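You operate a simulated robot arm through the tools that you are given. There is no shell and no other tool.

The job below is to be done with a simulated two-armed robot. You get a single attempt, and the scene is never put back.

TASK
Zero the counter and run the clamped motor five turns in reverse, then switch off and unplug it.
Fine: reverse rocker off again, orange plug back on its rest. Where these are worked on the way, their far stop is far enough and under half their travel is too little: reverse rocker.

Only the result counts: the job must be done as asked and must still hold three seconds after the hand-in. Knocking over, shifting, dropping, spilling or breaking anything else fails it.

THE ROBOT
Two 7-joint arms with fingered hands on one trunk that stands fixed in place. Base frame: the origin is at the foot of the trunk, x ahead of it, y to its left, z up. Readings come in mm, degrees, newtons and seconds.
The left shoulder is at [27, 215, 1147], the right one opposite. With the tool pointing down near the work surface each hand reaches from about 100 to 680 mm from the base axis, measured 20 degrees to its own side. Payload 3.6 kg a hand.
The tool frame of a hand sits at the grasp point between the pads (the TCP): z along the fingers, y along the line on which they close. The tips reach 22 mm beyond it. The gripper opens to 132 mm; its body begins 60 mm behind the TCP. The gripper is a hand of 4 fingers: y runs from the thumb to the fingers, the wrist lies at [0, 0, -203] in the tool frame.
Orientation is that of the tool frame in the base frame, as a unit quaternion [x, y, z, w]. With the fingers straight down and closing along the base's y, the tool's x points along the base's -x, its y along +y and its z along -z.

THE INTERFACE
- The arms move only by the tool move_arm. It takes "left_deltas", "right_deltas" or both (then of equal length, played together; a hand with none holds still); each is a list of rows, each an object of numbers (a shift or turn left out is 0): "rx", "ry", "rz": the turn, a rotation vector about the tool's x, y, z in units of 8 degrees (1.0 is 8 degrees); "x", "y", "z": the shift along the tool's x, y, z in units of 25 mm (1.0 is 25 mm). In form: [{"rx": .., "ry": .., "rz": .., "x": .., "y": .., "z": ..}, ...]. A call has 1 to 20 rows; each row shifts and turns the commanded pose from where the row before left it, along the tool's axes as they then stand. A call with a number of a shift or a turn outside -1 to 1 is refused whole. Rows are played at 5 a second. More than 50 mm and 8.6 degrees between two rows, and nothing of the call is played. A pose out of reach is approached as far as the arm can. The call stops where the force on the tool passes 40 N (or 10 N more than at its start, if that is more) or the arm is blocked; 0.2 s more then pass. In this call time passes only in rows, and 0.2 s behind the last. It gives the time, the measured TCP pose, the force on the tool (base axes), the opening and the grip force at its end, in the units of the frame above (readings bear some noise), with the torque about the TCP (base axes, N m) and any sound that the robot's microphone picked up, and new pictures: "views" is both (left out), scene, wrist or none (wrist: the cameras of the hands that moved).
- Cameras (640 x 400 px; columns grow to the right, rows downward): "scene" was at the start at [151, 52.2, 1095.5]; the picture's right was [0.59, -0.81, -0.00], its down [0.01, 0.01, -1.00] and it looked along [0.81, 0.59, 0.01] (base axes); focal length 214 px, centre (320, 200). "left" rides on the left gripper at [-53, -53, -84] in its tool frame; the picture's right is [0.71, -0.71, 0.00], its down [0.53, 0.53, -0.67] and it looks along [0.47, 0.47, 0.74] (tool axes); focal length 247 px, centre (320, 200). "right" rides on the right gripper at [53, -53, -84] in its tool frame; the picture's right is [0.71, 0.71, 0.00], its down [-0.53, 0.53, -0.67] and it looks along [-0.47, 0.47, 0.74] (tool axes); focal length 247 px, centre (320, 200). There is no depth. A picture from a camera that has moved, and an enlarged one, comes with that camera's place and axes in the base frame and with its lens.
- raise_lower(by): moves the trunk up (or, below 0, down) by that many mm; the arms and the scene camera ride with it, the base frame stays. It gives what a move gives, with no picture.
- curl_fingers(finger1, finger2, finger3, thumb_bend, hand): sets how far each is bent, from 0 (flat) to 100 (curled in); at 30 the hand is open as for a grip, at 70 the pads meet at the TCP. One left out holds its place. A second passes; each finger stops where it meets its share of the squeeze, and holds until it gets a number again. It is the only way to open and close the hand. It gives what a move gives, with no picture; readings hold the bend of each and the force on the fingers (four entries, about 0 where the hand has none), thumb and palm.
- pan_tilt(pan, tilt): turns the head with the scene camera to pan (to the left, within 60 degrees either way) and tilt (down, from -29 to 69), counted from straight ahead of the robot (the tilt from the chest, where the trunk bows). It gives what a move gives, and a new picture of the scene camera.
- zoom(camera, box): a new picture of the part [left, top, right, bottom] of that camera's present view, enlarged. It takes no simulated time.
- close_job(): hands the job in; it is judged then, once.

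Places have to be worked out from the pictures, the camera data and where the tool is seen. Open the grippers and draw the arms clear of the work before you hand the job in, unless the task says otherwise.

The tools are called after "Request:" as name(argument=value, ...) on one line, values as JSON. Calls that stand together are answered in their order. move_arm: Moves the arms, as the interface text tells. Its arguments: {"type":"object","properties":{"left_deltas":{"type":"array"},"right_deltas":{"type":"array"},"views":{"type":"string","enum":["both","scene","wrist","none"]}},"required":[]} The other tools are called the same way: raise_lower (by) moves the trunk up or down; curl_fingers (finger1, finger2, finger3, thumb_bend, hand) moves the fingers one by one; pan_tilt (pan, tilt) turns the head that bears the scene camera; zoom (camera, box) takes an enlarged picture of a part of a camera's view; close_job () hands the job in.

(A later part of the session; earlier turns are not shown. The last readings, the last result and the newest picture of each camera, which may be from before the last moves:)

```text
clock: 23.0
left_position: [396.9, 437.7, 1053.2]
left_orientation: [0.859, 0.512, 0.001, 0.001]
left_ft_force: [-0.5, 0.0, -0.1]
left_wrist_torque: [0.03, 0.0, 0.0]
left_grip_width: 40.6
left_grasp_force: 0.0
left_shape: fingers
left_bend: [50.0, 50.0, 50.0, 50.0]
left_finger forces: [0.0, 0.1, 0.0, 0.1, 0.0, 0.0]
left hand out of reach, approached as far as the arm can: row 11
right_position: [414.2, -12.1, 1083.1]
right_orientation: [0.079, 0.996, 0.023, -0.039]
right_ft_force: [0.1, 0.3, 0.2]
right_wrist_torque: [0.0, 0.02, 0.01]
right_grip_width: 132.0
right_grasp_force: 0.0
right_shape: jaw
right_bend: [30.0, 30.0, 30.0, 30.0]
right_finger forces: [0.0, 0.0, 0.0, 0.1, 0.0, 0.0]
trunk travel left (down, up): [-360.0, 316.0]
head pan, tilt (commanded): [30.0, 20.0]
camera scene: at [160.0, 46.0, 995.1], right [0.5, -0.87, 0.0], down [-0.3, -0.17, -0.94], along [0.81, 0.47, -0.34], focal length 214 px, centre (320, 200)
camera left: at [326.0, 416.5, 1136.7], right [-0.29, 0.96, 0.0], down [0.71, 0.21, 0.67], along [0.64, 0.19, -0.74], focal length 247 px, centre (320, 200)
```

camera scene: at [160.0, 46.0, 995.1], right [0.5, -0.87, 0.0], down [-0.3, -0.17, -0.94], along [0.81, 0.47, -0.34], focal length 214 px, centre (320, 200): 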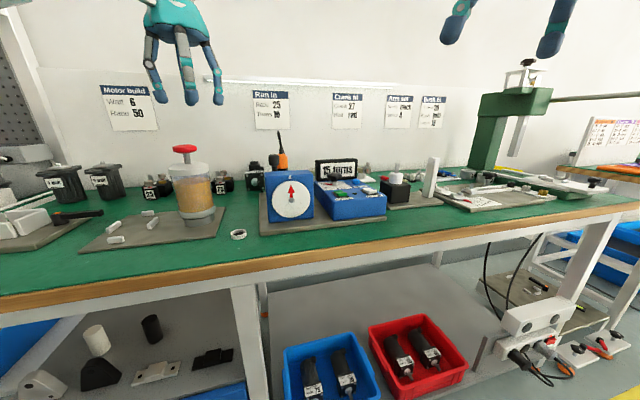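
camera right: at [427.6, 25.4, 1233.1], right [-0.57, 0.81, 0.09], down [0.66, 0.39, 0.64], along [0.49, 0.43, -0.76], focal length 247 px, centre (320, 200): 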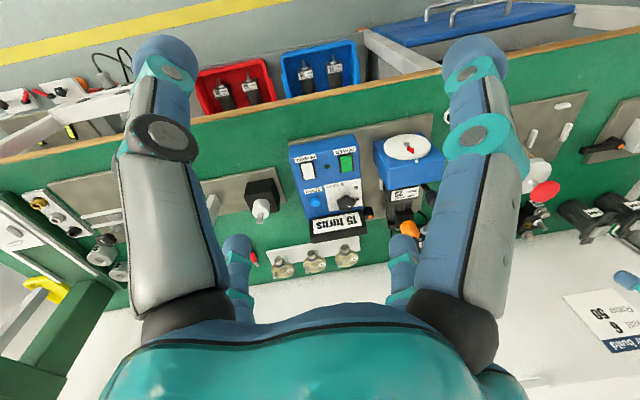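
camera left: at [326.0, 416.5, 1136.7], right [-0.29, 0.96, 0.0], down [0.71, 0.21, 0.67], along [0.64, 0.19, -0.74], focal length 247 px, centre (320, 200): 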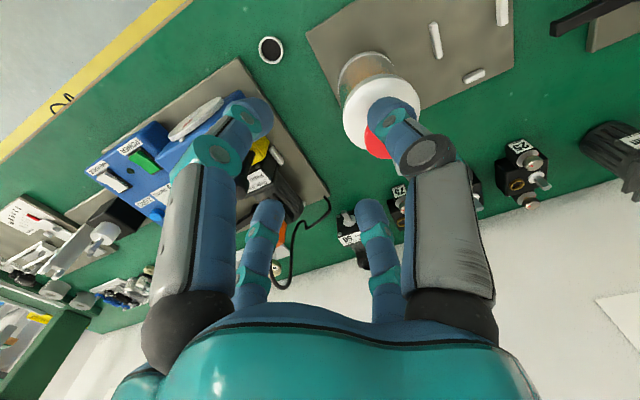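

Now the motor is seen from the left side; I enlarge it.

Request:
zoom(camera="left", box=[220, 110, 360, 300])

Request:
zoom(camera="left", box=[235, 130, 345, 200])

```text
2.11 times, centred on (290, 205) of left
camera zoom: at [326.0, 416.5, 1136.7], right [-0.29, 0.96, 0.0], down [0.71, 0.21, 0.67], along [0.64, 0.19, -0.74], focal length 520 px, centre (383, 190)
```

zoom: 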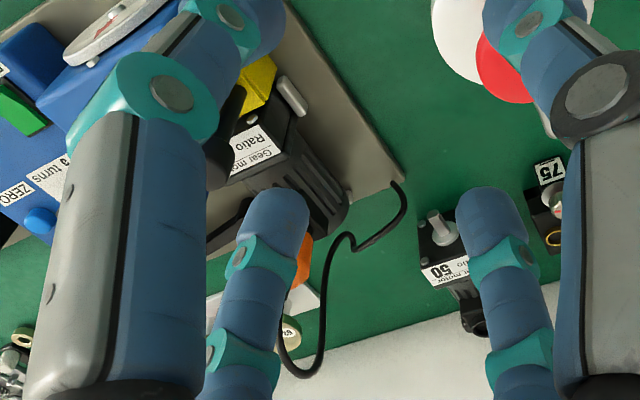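

```text
5.71 times, centred on (290, 165) of left
camera zoom: at [326.0, 416.5, 1136.7], right [-0.29, 0.96, 0.0], down [0.71, 0.21, 0.67], along [0.64, 0.19, -0.74], focal length 1411 px, centre (491, 400)
```

zoom: 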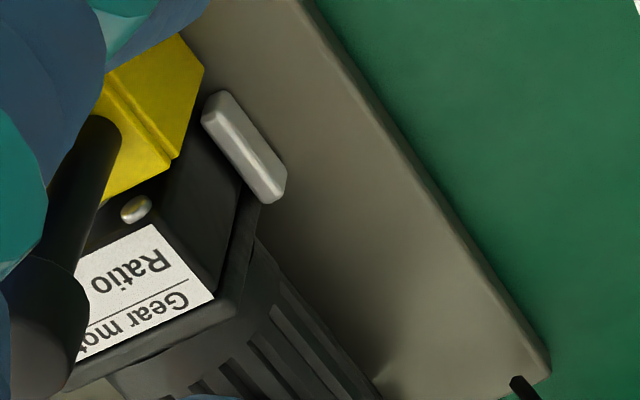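

The left guide and cable root are visible but a finger hides the space behind the motor. I shift the hand toward -y so this region falls in the gap between the fingers.

Request:
move_arm(left_deltas=[{"x": -0.85, "y": 0.85}, {"x": -0.85, "y": 0.85}, {"x": -0.85, "y": 0.85}, {"x": -0.85, "y": 0.85}], views="wrist")

Request:
zoom(camera="left", box=[240, 100, 400, 200])

Request:
zoom(camera="left", box=[260, 180, 380, 300])

```text
clock: 24.0
left_position: [432.9, 322.4, 1053.3]
left_orientation: [0.858, 0.513, -0.001, -0.001]
left_ft_force: [0.0, 1.0, 0.4]
left_wrist_torque: [-0.01, 0.01, 0.02]
left_grip_width: 40.5
left_grasp_force: 0.1
left_shape: fingers
left_bend: [50.0, 50.0, 50.0, 50.0]
left_finger forces: [0.0, 0.0, 0.0, 0.0, 0.0, 0.0]
right_position: [415.9, -12.3, 1083.0]
right_orientation: [0.079, 0.996, 0.023, -0.038]
right_ft_force: [0.1, -0.5, -0.8]
right_wrist_torque: [0.0, -0.01, -0.01]
right_grip_width: 132.1
right_grasp_force: 0.0
right_shape: jaw
right_bend: [30.0, 30.0, 30.0, 30.0]
right_finger forces: [0.0, 0.1, 0.0, 0.0, 0.0, 0.0]
trunk travel left (down, up): [-360.0, 316.0]
head pan, tilt (commanded): [30.0, 20.0]
camera left: at [361.1, 300.5, 1136.5], right [-0.29, 0.96, 0.0], down [0.71, 0.21, 0.67], along [0.64, 0.19, -0.74], focal length 247 px, centre (320, 200)
```

left: 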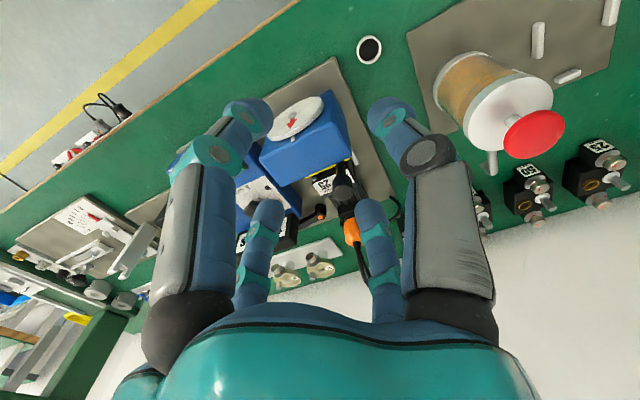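

```text
4.00 times, centred on (320, 150) of left
camera zoom: at [361.1, 300.5, 1136.5], right [-0.29, 0.96, 0.0], down [0.71, 0.21, 0.67], along [0.64, 0.19, -0.74], focal length 988 px, centre (320, 400)
```

zoom: 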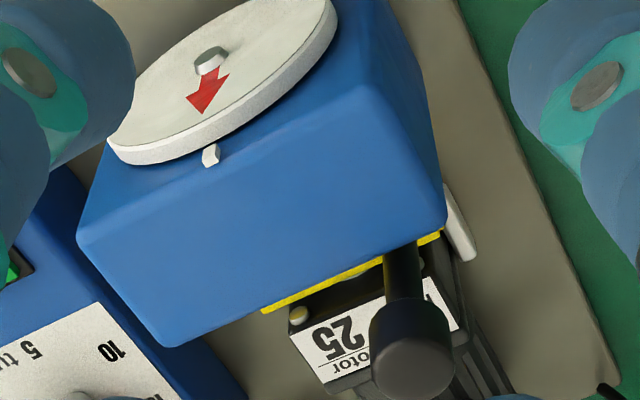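

```text
3.33 times, centred on (320, 240) of left
camera zoom: at [361.1, 300.5, 1136.5], right [-0.29, 0.96, 0.0], down [0.71, 0.21, 0.67], along [0.64, 0.19, -0.74], focal length 823 px, centre (320, 67)
```

zoom: 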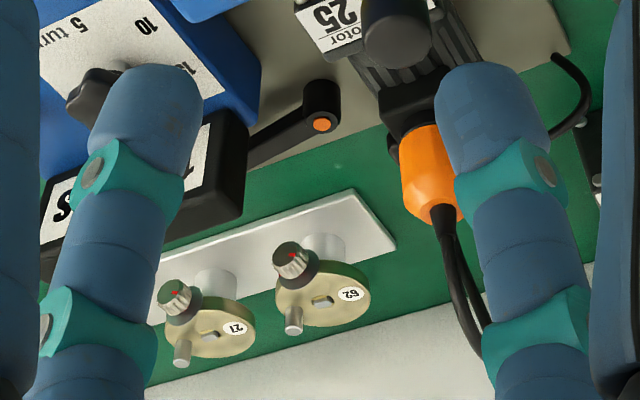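

I zoom as far as useful on the orange-topped hub and on the area right behind the motor from this pose.

Request:
zoom(camera="left", box=[295, 195, 345, 230])

Request:
zoom(camera="left", box=[330, 180, 410, 240])

Request:
zoom(camera="scene", box=[255, 120, 325, 200])

```text
11.43 times, centred on (320, 212) of left
camera zoom: at [361.1, 300.5, 1136.5], right [-0.29, 0.96, 0.0], down [0.71, 0.21, 0.67], along [0.64, 0.19, -0.74], focal length 2823 px, centre (320, 57)
```

zoom: 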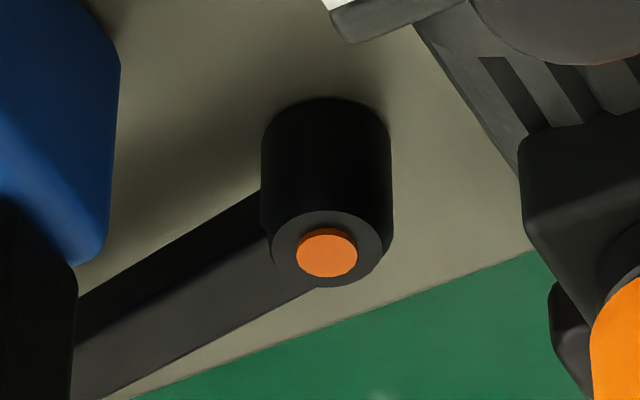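

```text
6.67 times, centred on (370, 210) of left
camera zoom: at [361.1, 300.5, 1136.5], right [-0.29, 0.96, 0.0], down [0.71, 0.21, 0.67], along [0.64, 0.19, -0.74], focal length 1646 px, centre (-13, 133)
```

zoom: 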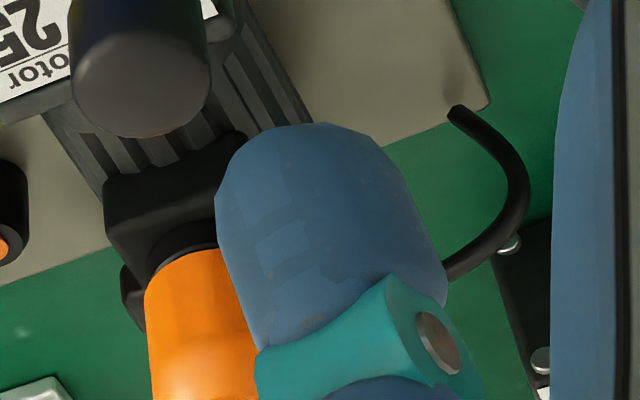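

```text
5.00 times, centred on (290, 160) of scene
camera zoom: at [160.3, 45.8, 995.0], right [0.5, -0.87, 0.0], down [-0.3, -0.17, -0.94], along [0.81, 0.47, -0.34], focal length 1072 px, centre (470, 400)
```

zoom: 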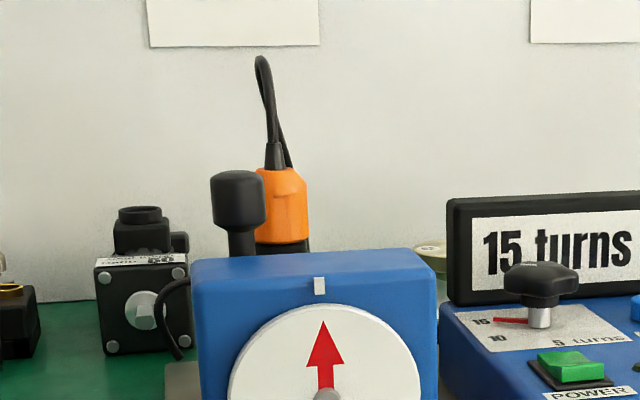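

In the scene view I also notice a white block with cables and coloured plugs on the lower right shelf. I enlarge that region, because an orange plug and its rest might be there.

Request:
zoom(camera="scene", box=[470, 240, 640, 400])

Request:
zoom(camera="left", box=[0, 60, 240, 200])

Request:
zoom(camera="right", box=[0, 0, 200, 140])

```text
2.50 times, centred on (555, 320) of scene
camera zoom: at [160.3, 45.8, 995.0], right [0.5, -0.87, 0.0], down [-0.3, -0.17, -0.94], along [0.81, 0.47, -0.34], focal length 536 px, centre (-268, -100)
```

zoom: 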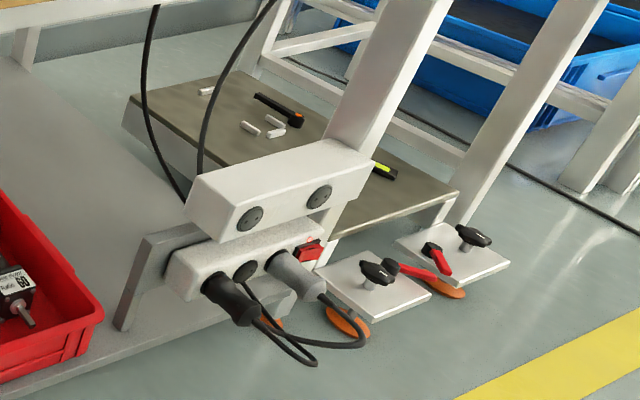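

```text
2.67 times, centred on (120, 130) of left
camera zoom: at [361.1, 300.5, 1136.5], right [-0.29, 0.96, 0.0], down [0.71, 0.21, 0.67], along [0.64, 0.19, -0.74], focal length 659 px, centre (853, 387)
```

zoom: 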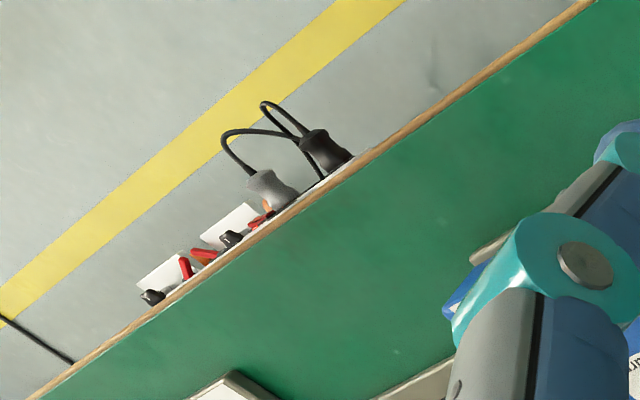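

```text
2.86 times, centred on (100, 70) of right
camera zoom: at [360.5, -61.9, 1167.8], right [-0.58, 0.81, 0.09], down [0.65, 0.4, 0.64], along [0.49, 0.43, -0.76], focal length 706 px, centre (949, 571)
```

zoom: 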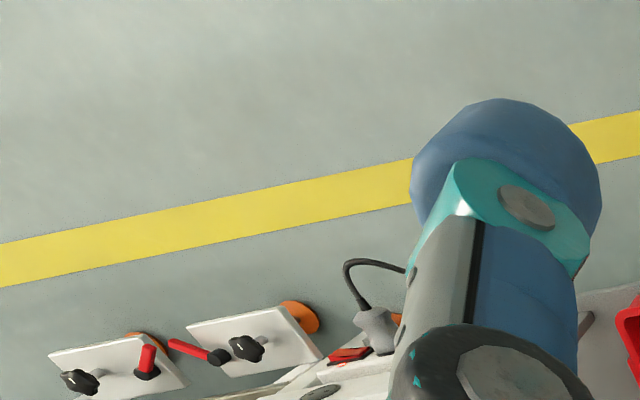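

Those are only power-strip plugs and casters under the bench, unrelated. I turn the hand back to its original yaw and go over the motor to look almost straight down behind it.

Request:
move_arm(left_deltas=[{"rz": -0.985}, {"rz": -0.985}, {"rz": -0.985}, {"rz": -0.985}, {"rz": -0.985}, {"rz": -0.985}, {"rz": -0.985}, {"rz": -0.985}, {"rz": -0.985}, {"rz": -0.985}, {"rz": -0.985}, {"rz": -0.985}, {"rz": -0.985}, {"rz": -0.985}, {"rz": -0.985}], views="none")

Request:
move_arm(left_deltas=[{"x": -0.954, "y": 0.56}, {"x": -0.954, "y": 0.56}, {"x": -0.954, "y": 0.56}, {"x": -0.954, "y": 0.56}, {"x": -0.954, "y": 0.56}, {"x": -0.954, "y": 0.56}, {"x": -0.954, "y": 0.56}], views="wrist")

Request:
zoom(camera="left", box=[200, 0, 360, 100])

```text
clock: 27.2
left_position: [431.2, 323.6, 1051.9]
left_orientation: [0.001, 1.0, 0.0, -0.001]
left_ft_force: [-0.1, 0.2, -0.2]
left_wrist_torque: [0.01, 0.02, 0.0]
left_grip_width: 40.6
left_grasp_force: 0.1
left_shape: fingers
left_bend: [50.0, 50.0, 50.0, 50.0]
left_finger forces: [0.1, 0.1, 0.0, 0.0, 0.1, 0.1]
right_position: [414.9, -13.2, 1082.3]
right_orientation: [0.08, 0.996, 0.025, -0.04]
right_ft_force: [-0.4, 0.0, -0.1]
right_wrist_torque: [0.0, 0.0, 0.03]
right_grip_width: 131.6
right_grasp_force: 0.1
right_shape: jaw
right_bend: [30.0, 30.0, 30.0, 30.0]
right_finger forces: [0.1, 0.1, 0.0, 0.0, 0.0, 0.0]
trunk travel left (down, up): [-360.0, 316.0]
head pan, tilt (commanded): [30.0, 20.0]
```

```text
clock: 28.8
left_position: [598.6, 420.6, 1051.3]
left_orientation: [0.002, 1.0, 0.0, -0.001]
left_ft_force: [0.0, 0.0, 0.0]
left_wrist_torque: [0.03, 0.0, -0.03]
left_grip_width: 40.5
left_grasp_force: 0.1
left_shape: fingers
left_bend: [50.0, 50.0, 50.0, 50.0]
left_finger forces: [0.0, 0.0, 0.1, 0.0, 0.0, 0.1]
right_position: [414.6, -13.5, 1081.1]
right_orientation: [0.08, 0.996, 0.024, -0.039]
right_ft_force: [0.2, -0.7, -0.8]
right_wrist_torque: [-0.01, -0.02, 0.06]
right_grip_width: 131.8
right_grasp_force: 0.0
right_shape: jaw
right_bend: [30.0, 30.0, 30.0, 30.0]
right_finger forces: [0.0, 0.0, 0.1, 0.1, 0.0, 0.0]
trunk travel left (down, up): [-360.0, 316.0]
head pan, tilt (commanded): [30.0, 20.0]
camera left: at [652.9, 366.3, 1135.7], right [-0.71, -0.7, 0.0], down [-0.52, 0.53, 0.67], along [-0.47, 0.48, -0.74], focal length 247 px, centre (320, 200)
```

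left: 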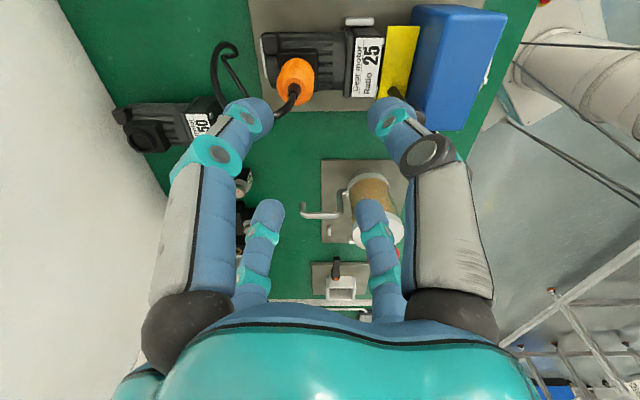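

```text
4.00 times, centred on (280, 50) of left
camera zoom: at [652.9, 366.3, 1135.7], right [-0.71, -0.7, 0.0], down [-0.52, 0.53, 0.67], along [-0.47, 0.48, -0.74], focal length 988 px, centre (480, 800)
```

zoom: 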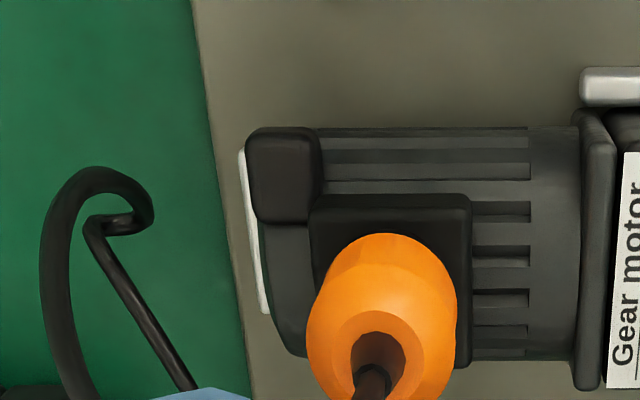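

From above there is no holder behind the motor. A white ring with a dark interior lies in front-left of the plate; I check that, and the rest of the bench around the jig, more closely.

Request:
zoom(camera="scene", box=[215, 215, 265, 250])

Request:
pan_tilt(pan=45, tilt=30)

Request:
zoom(camera="left", box=[100, 0, 340, 150])

```text
11.43 times, centred on (240, 232) of scene
camera zoom: at [160.6, 45.7, 995.0], right [0.5, -0.87, 0.0], down [-0.3, -0.17, -0.94], along [0.81, 0.47, -0.34], focal length 2451 px, centre (1234, -171)
```

zoom: 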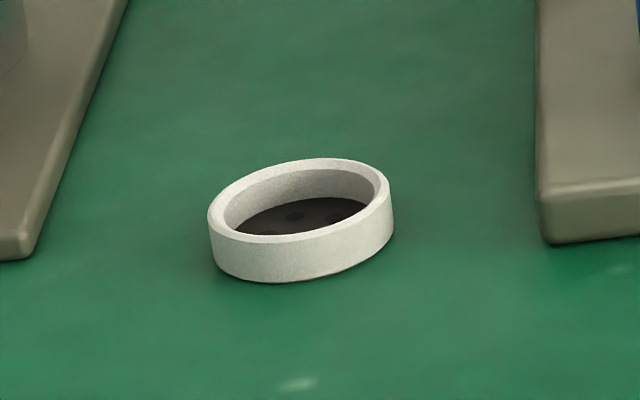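

```text
clock: 29.6
left_position: [598.9, 420.5, 1051.7]
left_orientation: [0.002, 1.0, -0.001, -0.001]
left_ft_force: [-0.2, 0.3, 0.1]
left_wrist_torque: [0.01, 0.03, -0.01]
left_grip_width: 40.5
left_grasp_force: 0.0
left_shape: fingers
left_bend: [50.0, 50.0, 50.0, 50.0]
left_finger forces: [0.0, 0.0, 0.0, 0.0, 0.0, 0.1]
right_position: [415.5, -12.9, 1082.4]
right_orientation: [0.078, 0.996, 0.024, -0.04]
right_ft_force: [0.7, 1.0, 0.1]
right_wrist_torque: [-0.03, -0.01, 0.02]
right_grip_width: 131.9
right_grasp_force: 0.1
right_shape: jaw
right_bend: [30.0, 30.0, 30.0, 30.0]
right_finger forces: [0.0, 0.1, 0.0, 0.0, 0.0, 0.0]
trunk travel left (down, up): [-360.0, 316.0]
head pan, tilt (commanded): [45.0, 30.0]
camera scene: at [143.6, 63.4, 979.0], right [0.71, -0.71, 0.0], down [-0.35, -0.35, -0.87], along [0.61, 0.61, -0.5], focal length 214 px, centre (320, 200)
```

scene: 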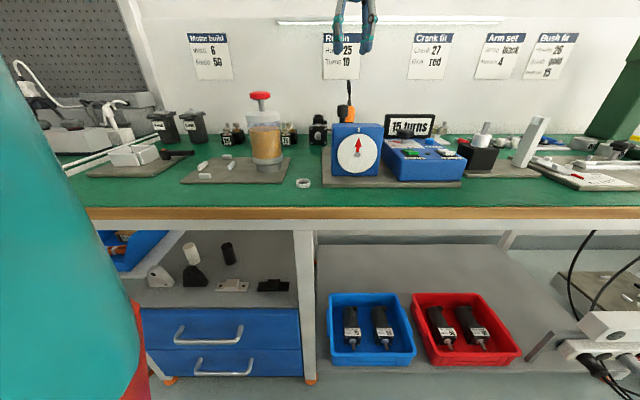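

```text
2.67 times, centred on (220, 75) of left
camera zoom: at [652.3, 367.1, 1135.6], right [-0.71, -0.7, 0.0], down [-0.52, 0.53, 0.67], along [-0.47, 0.47, -0.74], focal length 659 px, centre (587, 533)
```

zoom: 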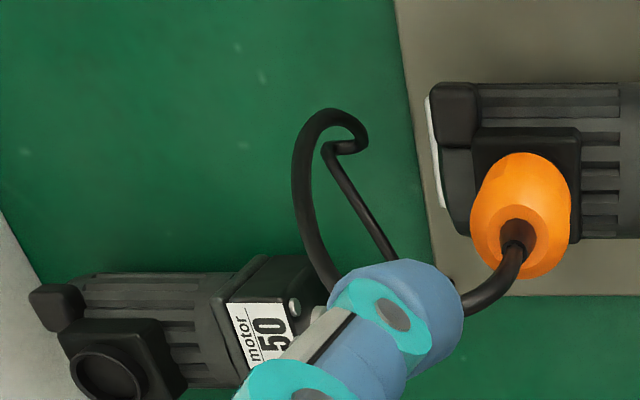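

The ring is a cup with a dark floor and pin holes: that is the plug's rest, near [407, 377, 787]. Now I go to the knob: first over it at about z 950 with the fingers opened to roughly 70 mm.

Request:
curl_fingers(hand="left", finger1=43, finger2=43, finger3=43, thumb_bend=43)

Request:
move_arm(left_deltas=[{"y": -0.9}, {"y": -0.9}, {"y": -0.9}, {"y": -0.9}, {"y": -0.9}, {"y": -0.9}, {"z": 1}, {"z": 1}, {"z": 1}, {"z": 1, "x": -0.9}, {"x": -0.9}], views="both")

Request:
zoom(camera="left", box=[220, 0, 440, 150])

Request:
zoom(camera="right", box=[240, 140, 440, 280])

```text
clock: 30.6
left_position: [598.7, 421.4, 1052.2]
left_orientation: [0.002, 1.0, 0.0, 0.0]
left_ft_force: [0.1, 0.6, 0.7]
left_wrist_torque: [0.01, 0.01, 0.01]
left_grip_width: 57.0
left_grasp_force: 0.2
left_shape: fingers
left_bend: [43.0, 43.0, 43.0, 43.0]
left_finger forces: [0.0, 0.0, 0.0, 0.0, 0.0, 0.1]
right_position: [413.7, -11.4, 1082.4]
right_orientation: [0.08, 0.996, 0.024, -0.039]
right_ft_force: [0.7, -1.1, -0.8]
right_wrist_torque: [-0.01, -0.02, -0.02]
right_grip_width: 132.0
right_grasp_force: 0.0
right_shape: jaw
right_bend: [30.0, 30.0, 30.0, 30.0]
right_finger forces: [0.0, 0.0, 0.0, 0.0, 0.0, 0.0]
trunk travel left (down, up): [-360.0, 316.0]
head pan, tilt (commanded): [45.0, 30.0]
```

```text
clock: 33.0
left_position: [643.3, 284.8, 953.1]
left_orientation: [0.002, 1.0, 0.0, 0.0]
left_ft_force: [0.4, 0.1, 0.3]
left_wrist_torque: [0.02, -0.04, -0.02]
left_grip_width: 57.2
left_grasp_force: 0.1
left_shape: fingers
left_bend: [43.0, 43.0, 43.0, 43.0]
left_finger forces: [0.1, 0.0, 0.1, 0.0, 0.0, 0.1]
right_position: [414.2, -13.1, 1081.7]
right_orientation: [0.08, 0.996, 0.024, -0.039]
right_ft_force: [0.0, -0.2, -0.3]
right_wrist_torque: [-0.01, -0.02, 0.0]
right_grip_width: 131.8
right_grasp_force: 0.1
right_shape: jaw
right_bend: [30.0, 30.0, 30.0, 30.0]
right_finger forces: [0.0, 0.1, 0.0, 0.0, 0.0, 0.0]
trunk travel left (down, up): [-360.0, 316.0]
head pan, tilt (commanded): [45.0, 30.0]
camera scene: at [143.5, 62.9, 979.0], right [0.71, -0.71, 0.0], down [-0.35, -0.35, -0.87], along [0.61, 0.61, -0.5], focal length 214 px, centre (320, 200)
camera left: at [697.4, 231.0, 1036.7], right [-0.71, -0.7, 0.0], down [-0.52, 0.53, 0.67], along [-0.47, 0.48, -0.74], focal length 247 px, centre (320, 200)
```

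scene: 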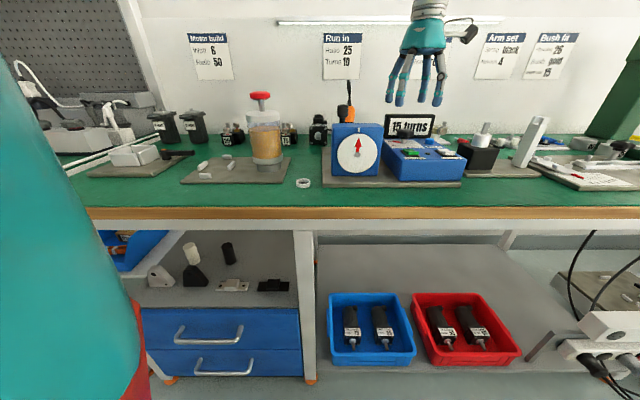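
left: 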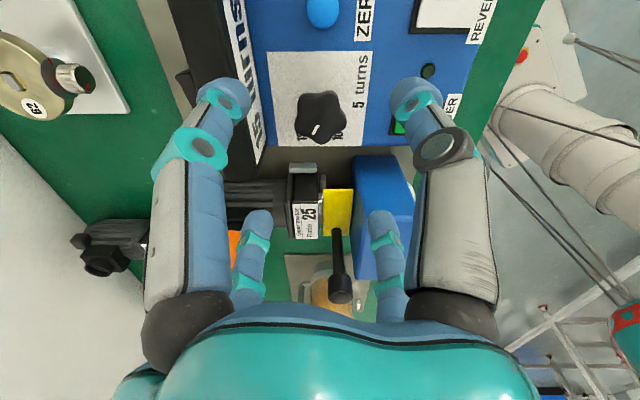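

```text
2.67 times, centred on (330, 75) of left
camera zoom: at [697.4, 231.0, 1036.7], right [-0.71, -0.7, 0.0], down [-0.52, 0.53, 0.67], along [-0.47, 0.48, -0.74], focal length 659 px, centre (293, 533)
```

zoom: 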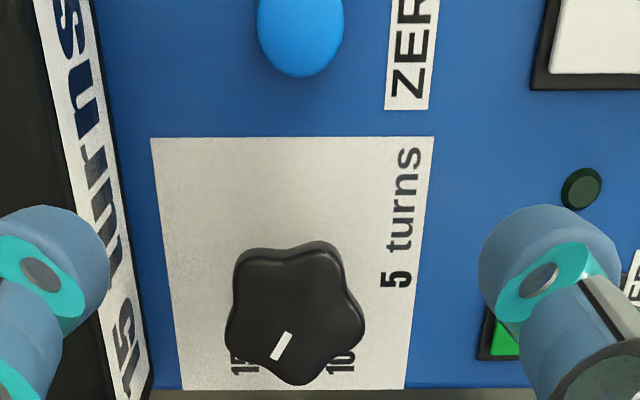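

```text
2.86 times, centred on (340, 210) of right
camera zoom: at [360.1, -62.2, 1168.0], right [-0.58, 0.81, 0.09], down [0.65, 0.4, 0.64], along [0.49, 0.43, -0.76], focal length 706 px, centre (263, 171)
```

zoom: 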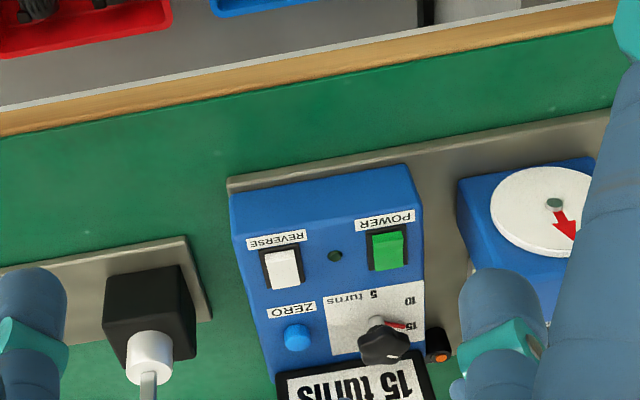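

The knob centre works out at about [644, 283, 866] and the hand is right above it. I lower the hand so the fingers surround the knob.

Request:
move_arm(left_deltas=[{"z": 1, "x": -0.03, "y": -0.05}, {"z": 1}, {"z": 0.7}, {"z": 0.5}], views="both")

Request:
zoom(camera="left", box=[220, 40, 440, 190])

Request:
zoom(camera="scene", box=[370, 60, 480, 190])

```text
clock: 34.0
left_position: [644.6, 284.9, 871.6]
left_orientation: [0.002, 1.0, 0.0, -0.001]
left_ft_force: [-0.2, -0.9, -0.6]
left_wrist_torque: [0.01, 0.02, -0.01]
left_grip_width: 56.8
left_grasp_force: 0.4
left_shape: fingers
left_bend: [43.0, 43.0, 43.0, 43.0]
left_finger forces: [0.4, 0.0, 0.1, 0.0, 0.0, 0.0]
right_position: [414.0, -12.9, 1082.7]
right_orientation: [0.079, 0.996, 0.024, -0.039]
right_ft_force: [-0.1, -0.3, 0.0]
right_wrist_torque: [0.01, -0.04, -0.02]
right_grip_width: 131.6
right_grasp_force: 0.1
right_shape: jaw
right_bend: [30.0, 30.0, 30.0, 30.0]
right_finger forces: [0.0, 0.1, 0.0, 0.0, 0.0, 0.0]
trunk travel left (down, up): [-360.0, 316.0]
head pan, tilt (commanded): [45.0, 30.0]
camera scene: at [143.6, 63.5, 979.0], right [0.71, -0.71, 0.0], down [-0.35, -0.35, -0.87], along [0.61, 0.61, -0.5], focal length 214 px, centre (320, 200)
camera left: at [698.0, 230.8, 955.7], right [-0.71, -0.7, 0.0], down [-0.52, 0.53, 0.67], along [-0.47, 0.47, -0.74], focal length 247 px, centre (320, 200)
```

scene: 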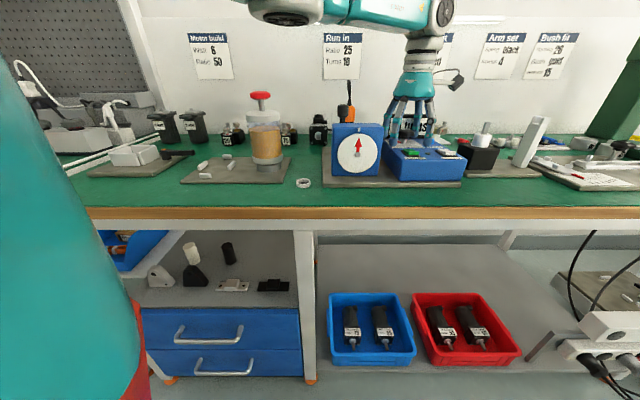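
left: 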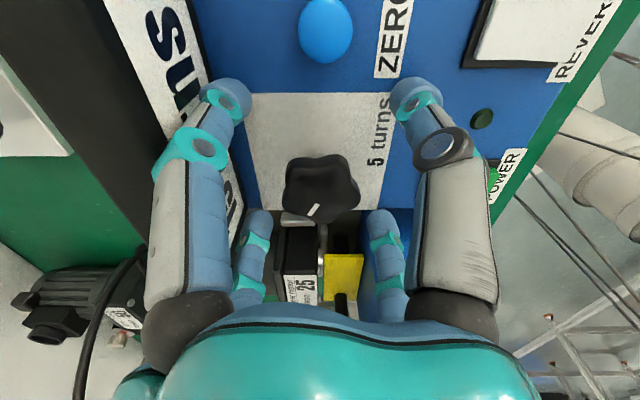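

```text
2.67 times, centred on (330, 115) of left
camera zoom: at [698.0, 230.8, 955.7], right [-0.71, -0.7, 0.0], down [-0.52, 0.53, 0.67], along [-0.47, 0.47, -0.74], focal length 659 px, centre (293, 427)
```

zoom: 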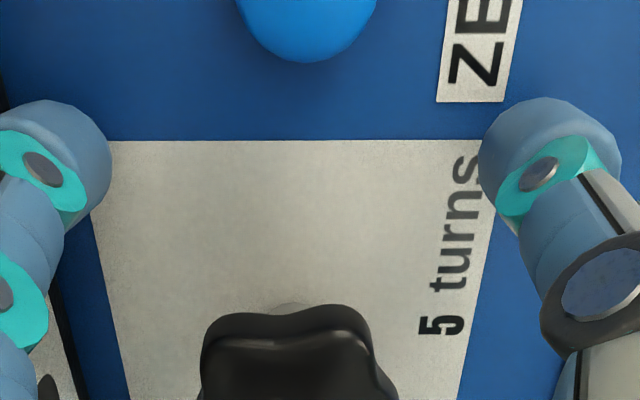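

```text
3.08 times, centred on (425, 125) of scene
camera zoom: at [143.6, 63.5, 979.0], right [0.71, -0.71, 0.0], down [-0.35, -0.35, -0.87], along [0.61, 0.61, -0.5], focal length 660 px, centre (-3, 431)
```

zoom: 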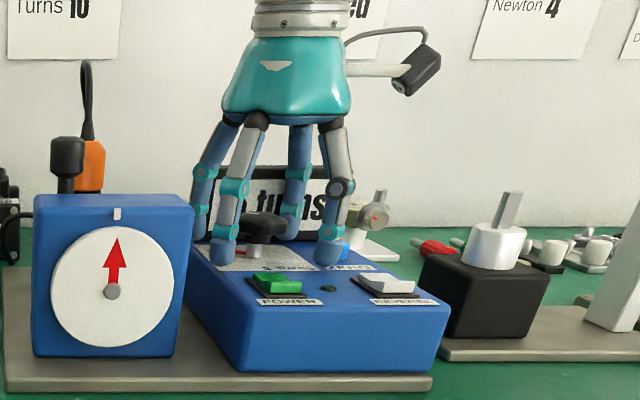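

The fingers ring the knob without touching anything. I close all four on it.

Request:
curl_fingers(hand="left", finger1=62, finger2=62, finger3=62, thumb_bend=62)

Request:
zoom(camera="left", box=[220, 60, 440, 240])

Request:
zoom(camera="scene", box=[370, 80, 480, 180])

```text
clock: 35.0
left_position: [644.8, 285.1, 873.1]
left_orientation: [0.001, 1.0, 0.0, -0.001]
left_ft_force: [0.3, -0.7, -2.3]
left_wrist_torque: [0.02, -0.04, 0.02]
left_grip_width: 14.6
left_grasp_force: 1.3
left_shape: fingers
left_bend: [61.0, 61.0, 61.0, 61.0]
left_finger forces: [0.6, 0.7, 0.7, 0.1, 1.4, 0.0]
right_position: [414.7, -12.7, 1081.9]
right_orientation: [0.08, 0.996, 0.024, -0.039]
right_ft_force: [-0.1, 0.0, 0.2]
right_wrist_torque: [-0.02, 0.02, -0.01]
right_grip_width: 131.9
right_grasp_force: 0.1
right_shape: jaw
right_bend: [30.0, 30.0, 30.0, 30.0]
right_finger forces: [0.0, 0.0, 0.0, 0.0, 0.0, 0.0]
trunk travel left (down, up): [-360.0, 316.0]
head pan, tilt (commanded): [45.0, 30.0]
```

```text
2.22 times, centred on (330, 150) of left
camera zoom: at [698.2, 230.8, 955.9], right [-0.71, -0.7, 0.0], down [-0.52, 0.53, 0.67], along [-0.47, 0.47, -0.74], focal length 549 px, centre (298, 311)
```

zoom: 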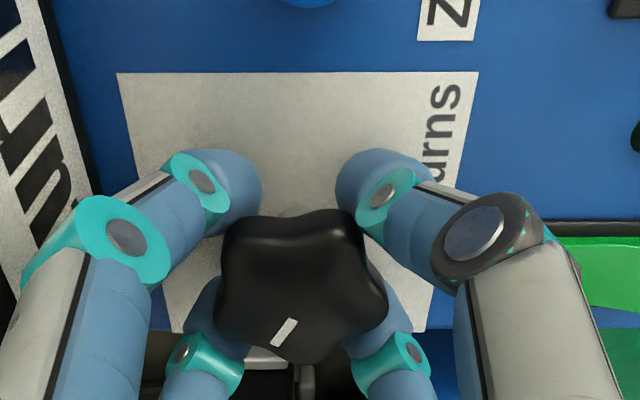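

```text
4.00 times, centred on (425, 130) of scene
camera zoom: at [143.7, 63.5, 978.9], right [0.71, -0.71, 0.0], down [-0.35, -0.35, -0.87], along [0.61, 0.61, -0.5], focal length 858 px, centre (-100, 480)
```

zoom: 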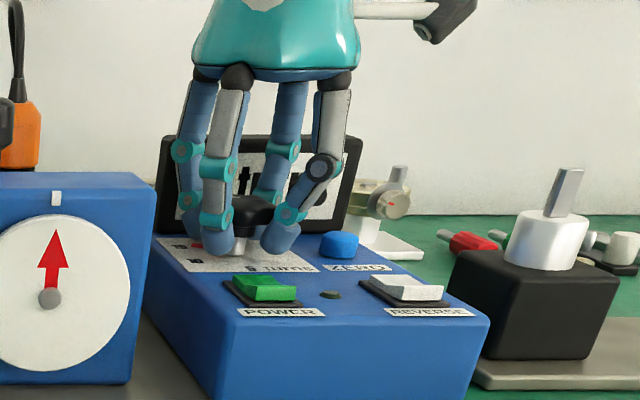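

Fingers touch the knob lightly all round. I tighten the grip.

Request:
curl_fingers(hand="left", finger1=75, finger2=75, finger3=75, thumb_bend=75)

```text
clock: 36.0
left_position: [645.5, 283.1, 871.5]
left_orientation: [0.003, 1.0, 0.0, -0.002]
left_ft_force: [-1.4, -6.1, -13.2]
left_wrist_torque: [-0.05, 0.01, 0.02]
left_grip_width: 10.1
left_grasp_force: 21.1
left_shape: fingers
left_bend: [63.0, 63.0, 63.0, 64.0]
left_finger forces: [9.0, 8.9, 9.1, 0.1, 16.1, 0.1]
right_position: [416.4, -11.3, 1082.3]
right_orientation: [0.081, 0.996, 0.025, -0.039]
right_ft_force: [0.2, -0.1, -0.2]
right_wrist_torque: [-0.01, -0.01, 0.0]
right_grip_width: 132.1
right_grasp_force: 0.0
right_shape: jaw
right_bend: [30.0, 30.0, 30.0, 30.0]
right_finger forces: [0.0, 0.0, 0.0, 0.0, 0.0, 0.0]
trunk travel left (down, up): [-360.0, 316.0]
head pan, tilt (commanded): [45.0, 30.0]
```

A firm grip. I turn the hand counter-clockwise seen from above (tool rz negative), starting with 32 degrees, and check that the pointer follows.

Request:
move_arm(left_deltas=[{"rz": -1}, {"rz": -1}, {"rz": -1}, {"rz": -1}], views="wrist")

Request:
zoom(camera="scene", box=[380, 100, 470, 170])

Request:
zoom(camera="right", box=[260, 180, 400, 290])

```text
clock: 37.0
left_position: [646.1, 284.0, 871.3]
left_orientation: [-0.273, 0.962, -0.001, -0.002]
left_ft_force: [-2.2, -8.5, -17.7]
left_wrist_torque: [0.35, -0.18, -0.4]
left_grip_width: 9.7
left_grasp_force: 28.5
left_shape: fingers
left_bend: [64.0, 62.0, 63.0, 64.0]
left_finger forces: [25.7, 10.1, 8.2, 0.1, 13.7, 0.0]
right_position: [415.4, -12.7, 1081.1]
right_orientation: [0.08, 0.996, 0.024, -0.04]
right_ft_force: [0.1, -0.2, 0.0]
right_wrist_torque: [-0.01, 0.01, -0.03]
right_grip_width: 132.2
right_grasp_force: 0.1
right_shape: jaw
right_bend: [30.0, 30.0, 30.0, 30.0]
right_finger forces: [0.0, 0.0, 0.0, 0.0, 0.0, 0.1]
trunk travel left (down, up): [-360.0, 316.0]
head pan, tilt (commanded): [45.0, 30.0]
camera left: at [719.3, 266.3, 954.7], right [-0.23, -0.97, 0.0], down [-0.72, 0.17, 0.67], along [-0.65, 0.15, -0.74], focal length 247 px, centre (320, 200)
```

left: 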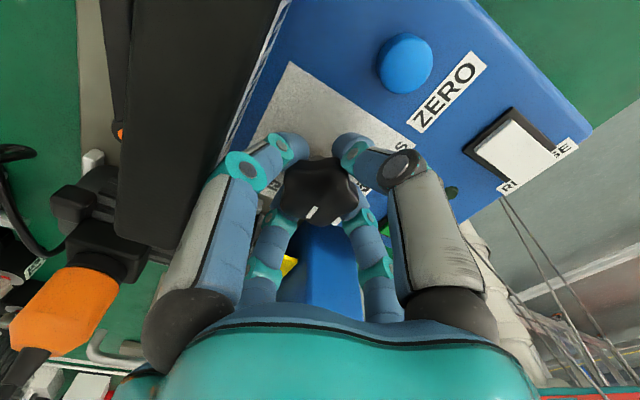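

```text
5.71 times, centred on (425, 135) of scene
camera zoom: at [145.0, 63.3, 978.7], right [0.71, -0.71, 0.0], down [-0.36, -0.35, -0.87], along [0.61, 0.61, -0.5], focal length 1226 px, centre (-280, 571)
```

zoom: 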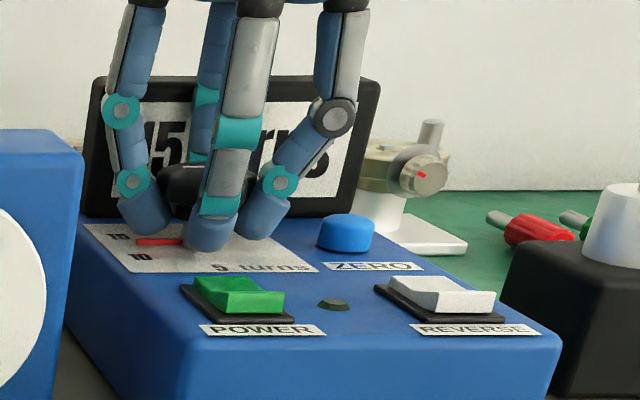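

```text
3.64 times, centred on (330, 235) of right
camera zoom: at [361.6, -61.8, 1167.4], right [-0.58, 0.81, 0.09], down [0.65, 0.4, 0.64], along [0.48, 0.43, -0.76], focal length 898 px, centre (284, 73)
```

zoom: 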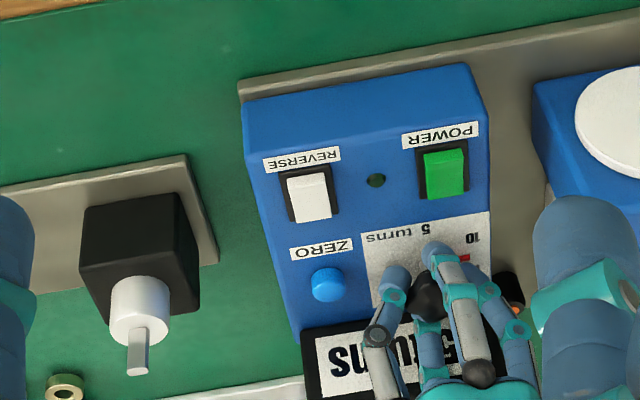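

The red pointer has left 15 and is heading toward 10, so the knob follows. I turn on by another 32 degrees.

Request:
move_arm(left_deltas=[{"rz": -1}, {"rz": -1}, {"rz": -1}, {"rz": -1}], views="wrist")

Request:
zoom(camera="scene", box=[380, 100, 470, 170])

Request:
zoom(camera="right", box=[300, 210, 400, 290])

```text
clock: 38.0
left_position: [646.0, 285.0, 870.3]
left_orientation: [-0.53, 0.848, 0.0, -0.001]
left_ft_force: [0.6, -6.4, -18.6]
left_wrist_torque: [0.08, -0.04, -0.03]
left_grip_width: 9.4
left_grasp_force: 23.7
left_shape: fingers
left_bend: [64.0, 62.0, 62.0, 64.0]
left_finger forces: [14.9, 8.5, 9.8, 0.0, 15.0, 0.0]
right_position: [416.5, -12.6, 1081.9]
right_orientation: [0.08, 0.996, 0.024, -0.04]
right_ft_force: [0.1, 0.3, -0.3]
right_wrist_torque: [-0.01, -0.01, -0.01]
right_grip_width: 131.9
right_grasp_force: 0.1
right_shape: jaw
right_bend: [30.0, 30.0, 30.0, 30.0]
right_finger forces: [0.0, 0.0, 0.0, 0.0, 0.0, 0.0]
trunk travel left (down, up): [-360.0, 316.0]
head pan, tilt (commanded): [45.0, 30.0]
camera left: at [717.5, 309.2, 954.8], right [0.33, -0.95, 0.0], down [-0.7, -0.24, 0.67], along [-0.63, -0.22, -0.74], focal length 247 px, centre (320, 200)
```

left: 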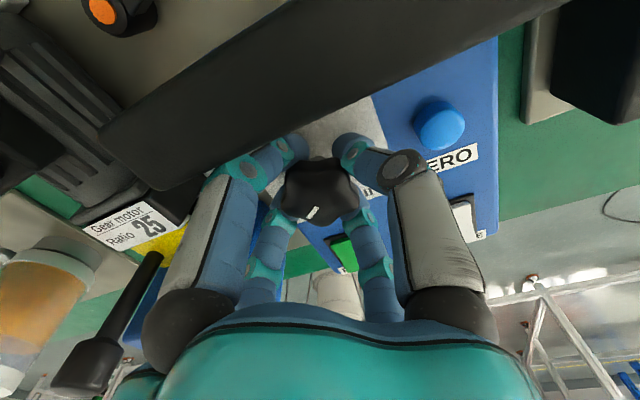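

```text
5.71 times, centred on (425, 135) of scene
camera zoom: at [145.2, 63.5, 978.6], right [0.71, -0.71, 0.0], down [-0.36, -0.35, -0.86], along [0.61, 0.61, -0.5], focal length 1226 px, centre (-280, 571)
```

zoom: 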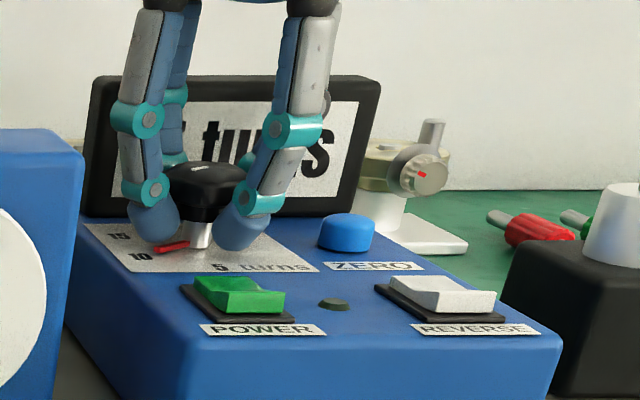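

```text
5.00 times, centred on (350, 250) of right
camera zoom: at [361.8, -61.6, 1167.4], right [-0.58, 0.81, 0.09], down [0.65, 0.4, 0.64], along [0.48, 0.43, -0.76], focal length 1235 px, centre (170, -50)
```

zoom: 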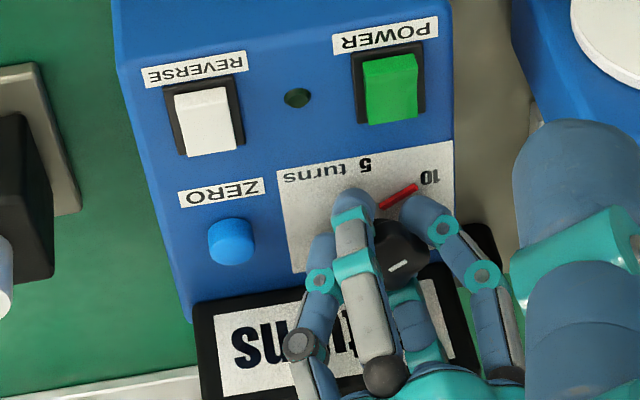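

The pointer sits at 10 now, with the torque relaxed as in a detent. I keep turning toward 5.

Request:
move_arm(left_deltas=[{"rz": -1}, {"rz": -1}, {"rz": -1}, {"rz": -1}], views="none")

Request:
zoom(camera="right", box=[300, 210, 400, 290])

Request:
zoom(camera="scene", box=[380, 100, 470, 170])

```text
clock: 39.0
left_position: [645.4, 285.1, 872.1]
left_orientation: [0.743, -0.669, -0.001, 0.0]
left_ft_force: [0.4, -2.5, -17.1]
left_wrist_torque: [-0.04, 0.01, -0.01]
left_grip_width: 9.8
left_grasp_force: 20.4
left_shape: fingers
left_bend: [63.0, 62.0, 62.0, 64.0]
left_finger forces: [9.3, 9.1, 8.9, 0.0, 13.9, 0.0]
right_position: [417.3, -11.9, 1082.3]
right_orientation: [0.08, 0.996, 0.023, -0.04]
right_ft_force: [0.1, 1.0, 0.5]
right_wrist_torque: [-0.01, -0.02, 0.0]
right_grip_width: 132.3
right_grasp_force: 0.0
right_shape: jaw
right_bend: [30.0, 30.0, 30.0, 30.0]
right_finger forces: [0.0, 0.0, 0.0, 0.0, 0.1, 0.0]
trunk travel left (down, up): [-360.0, 316.0]
head pan, tilt (commanded): [45.0, 30.0]
```

```text
5.00 times, centred on (350, 250) of right
camera zoom: at [361.8, -61.0, 1167.4], right [-0.58, 0.81, 0.09], down [0.65, 0.4, 0.64], along [0.48, 0.43, -0.76], focal length 1235 px, centre (170, -50)
```

zoom: 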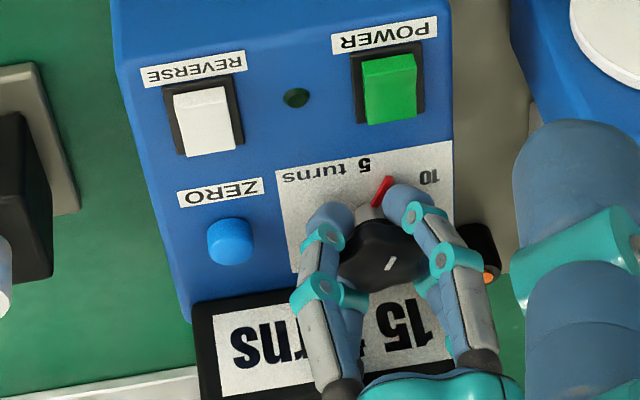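

```text
5.71 times, centred on (425, 135) of scene
camera zoom: at [145.2, 63.9, 978.6], right [0.71, -0.71, 0.0], down [-0.36, -0.35, -0.86], along [0.61, 0.61, -0.5], focal length 1226 px, centre (-280, 571)
```

zoom: 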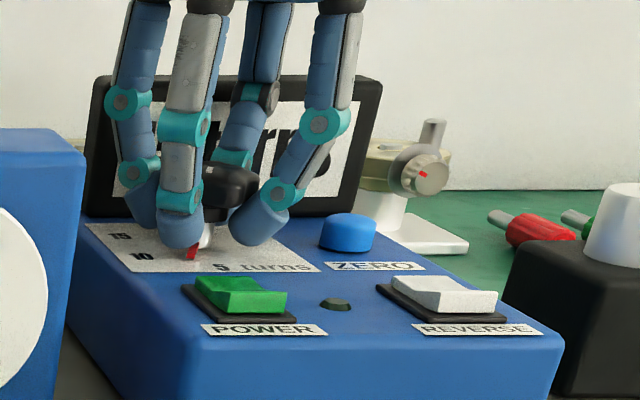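

Pointer is between 10 and 5. I turn on by up to 28 more degrees, until it meets the 5 mark or the stop.

Request:
move_arm(left_deltas=[{"rz": -1}, {"rz": -1}, {"rz": -0.8}], views="none")

Request:
zoom(camera="right", box=[300, 210, 400, 290])

Request:
zoom(camera="scene", box=[380, 100, 470, 170])

```text
clock: 39.8
left_position: [644.1, 284.2, 871.4]
left_orientation: [0.858, -0.514, -0.001, 0.001]
left_ft_force: [-0.8, -3.3, -18.6]
left_wrist_torque: [0.78, -0.38, -0.73]
left_grip_width: 11.5
left_grasp_force: 36.9
left_shape: fingers
left_bend: [62.0, 62.0, 64.0, 64.0]
left_finger forces: [10.6, 8.7, 8.1, 0.0, 46.6, 0.0]
right_position: [416.3, -12.7, 1081.4]
right_orientation: [0.08, 0.996, 0.024, -0.041]
right_ft_force: [-1.0, 0.5, -0.8]
right_wrist_torque: [0.01, -0.02, -0.02]
right_grip_width: 132.2
right_grasp_force: 0.1
right_shape: jaw
right_bend: [30.0, 30.0, 30.0, 30.0]
right_finger forces: [0.0, 0.0, 0.0, 0.0, 0.0, 0.0]
trunk travel left (down, up): [-360.0, 316.0]
head pan, tilt (commanded): [45.0, 30.0]
```

```text
5.00 times, centred on (350, 250) of right
camera zoom: at [361.7, -61.3, 1167.4], right [-0.58, 0.81, 0.09], down [0.65, 0.4, 0.64], along [0.48, 0.43, -0.76], focal length 1235 px, centre (170, -50)
```

zoom: 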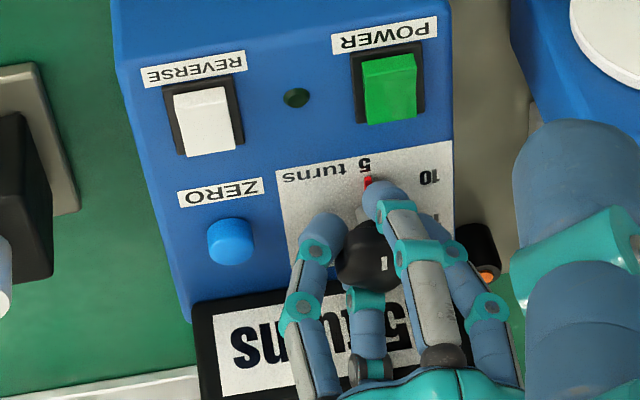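

```text
5.71 times, centred on (425, 135) of scene
camera zoom: at [145.0, 63.7, 978.7], right [0.71, -0.71, 0.0], down [-0.36, -0.35, -0.86], along [0.61, 0.61, -0.5], focal length 1226 px, centre (-280, 571)
```

zoom: 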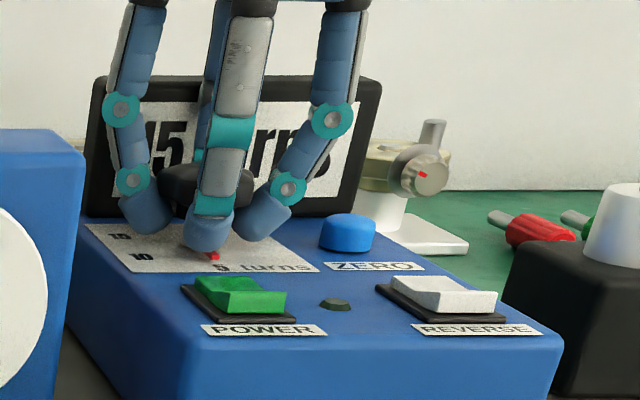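

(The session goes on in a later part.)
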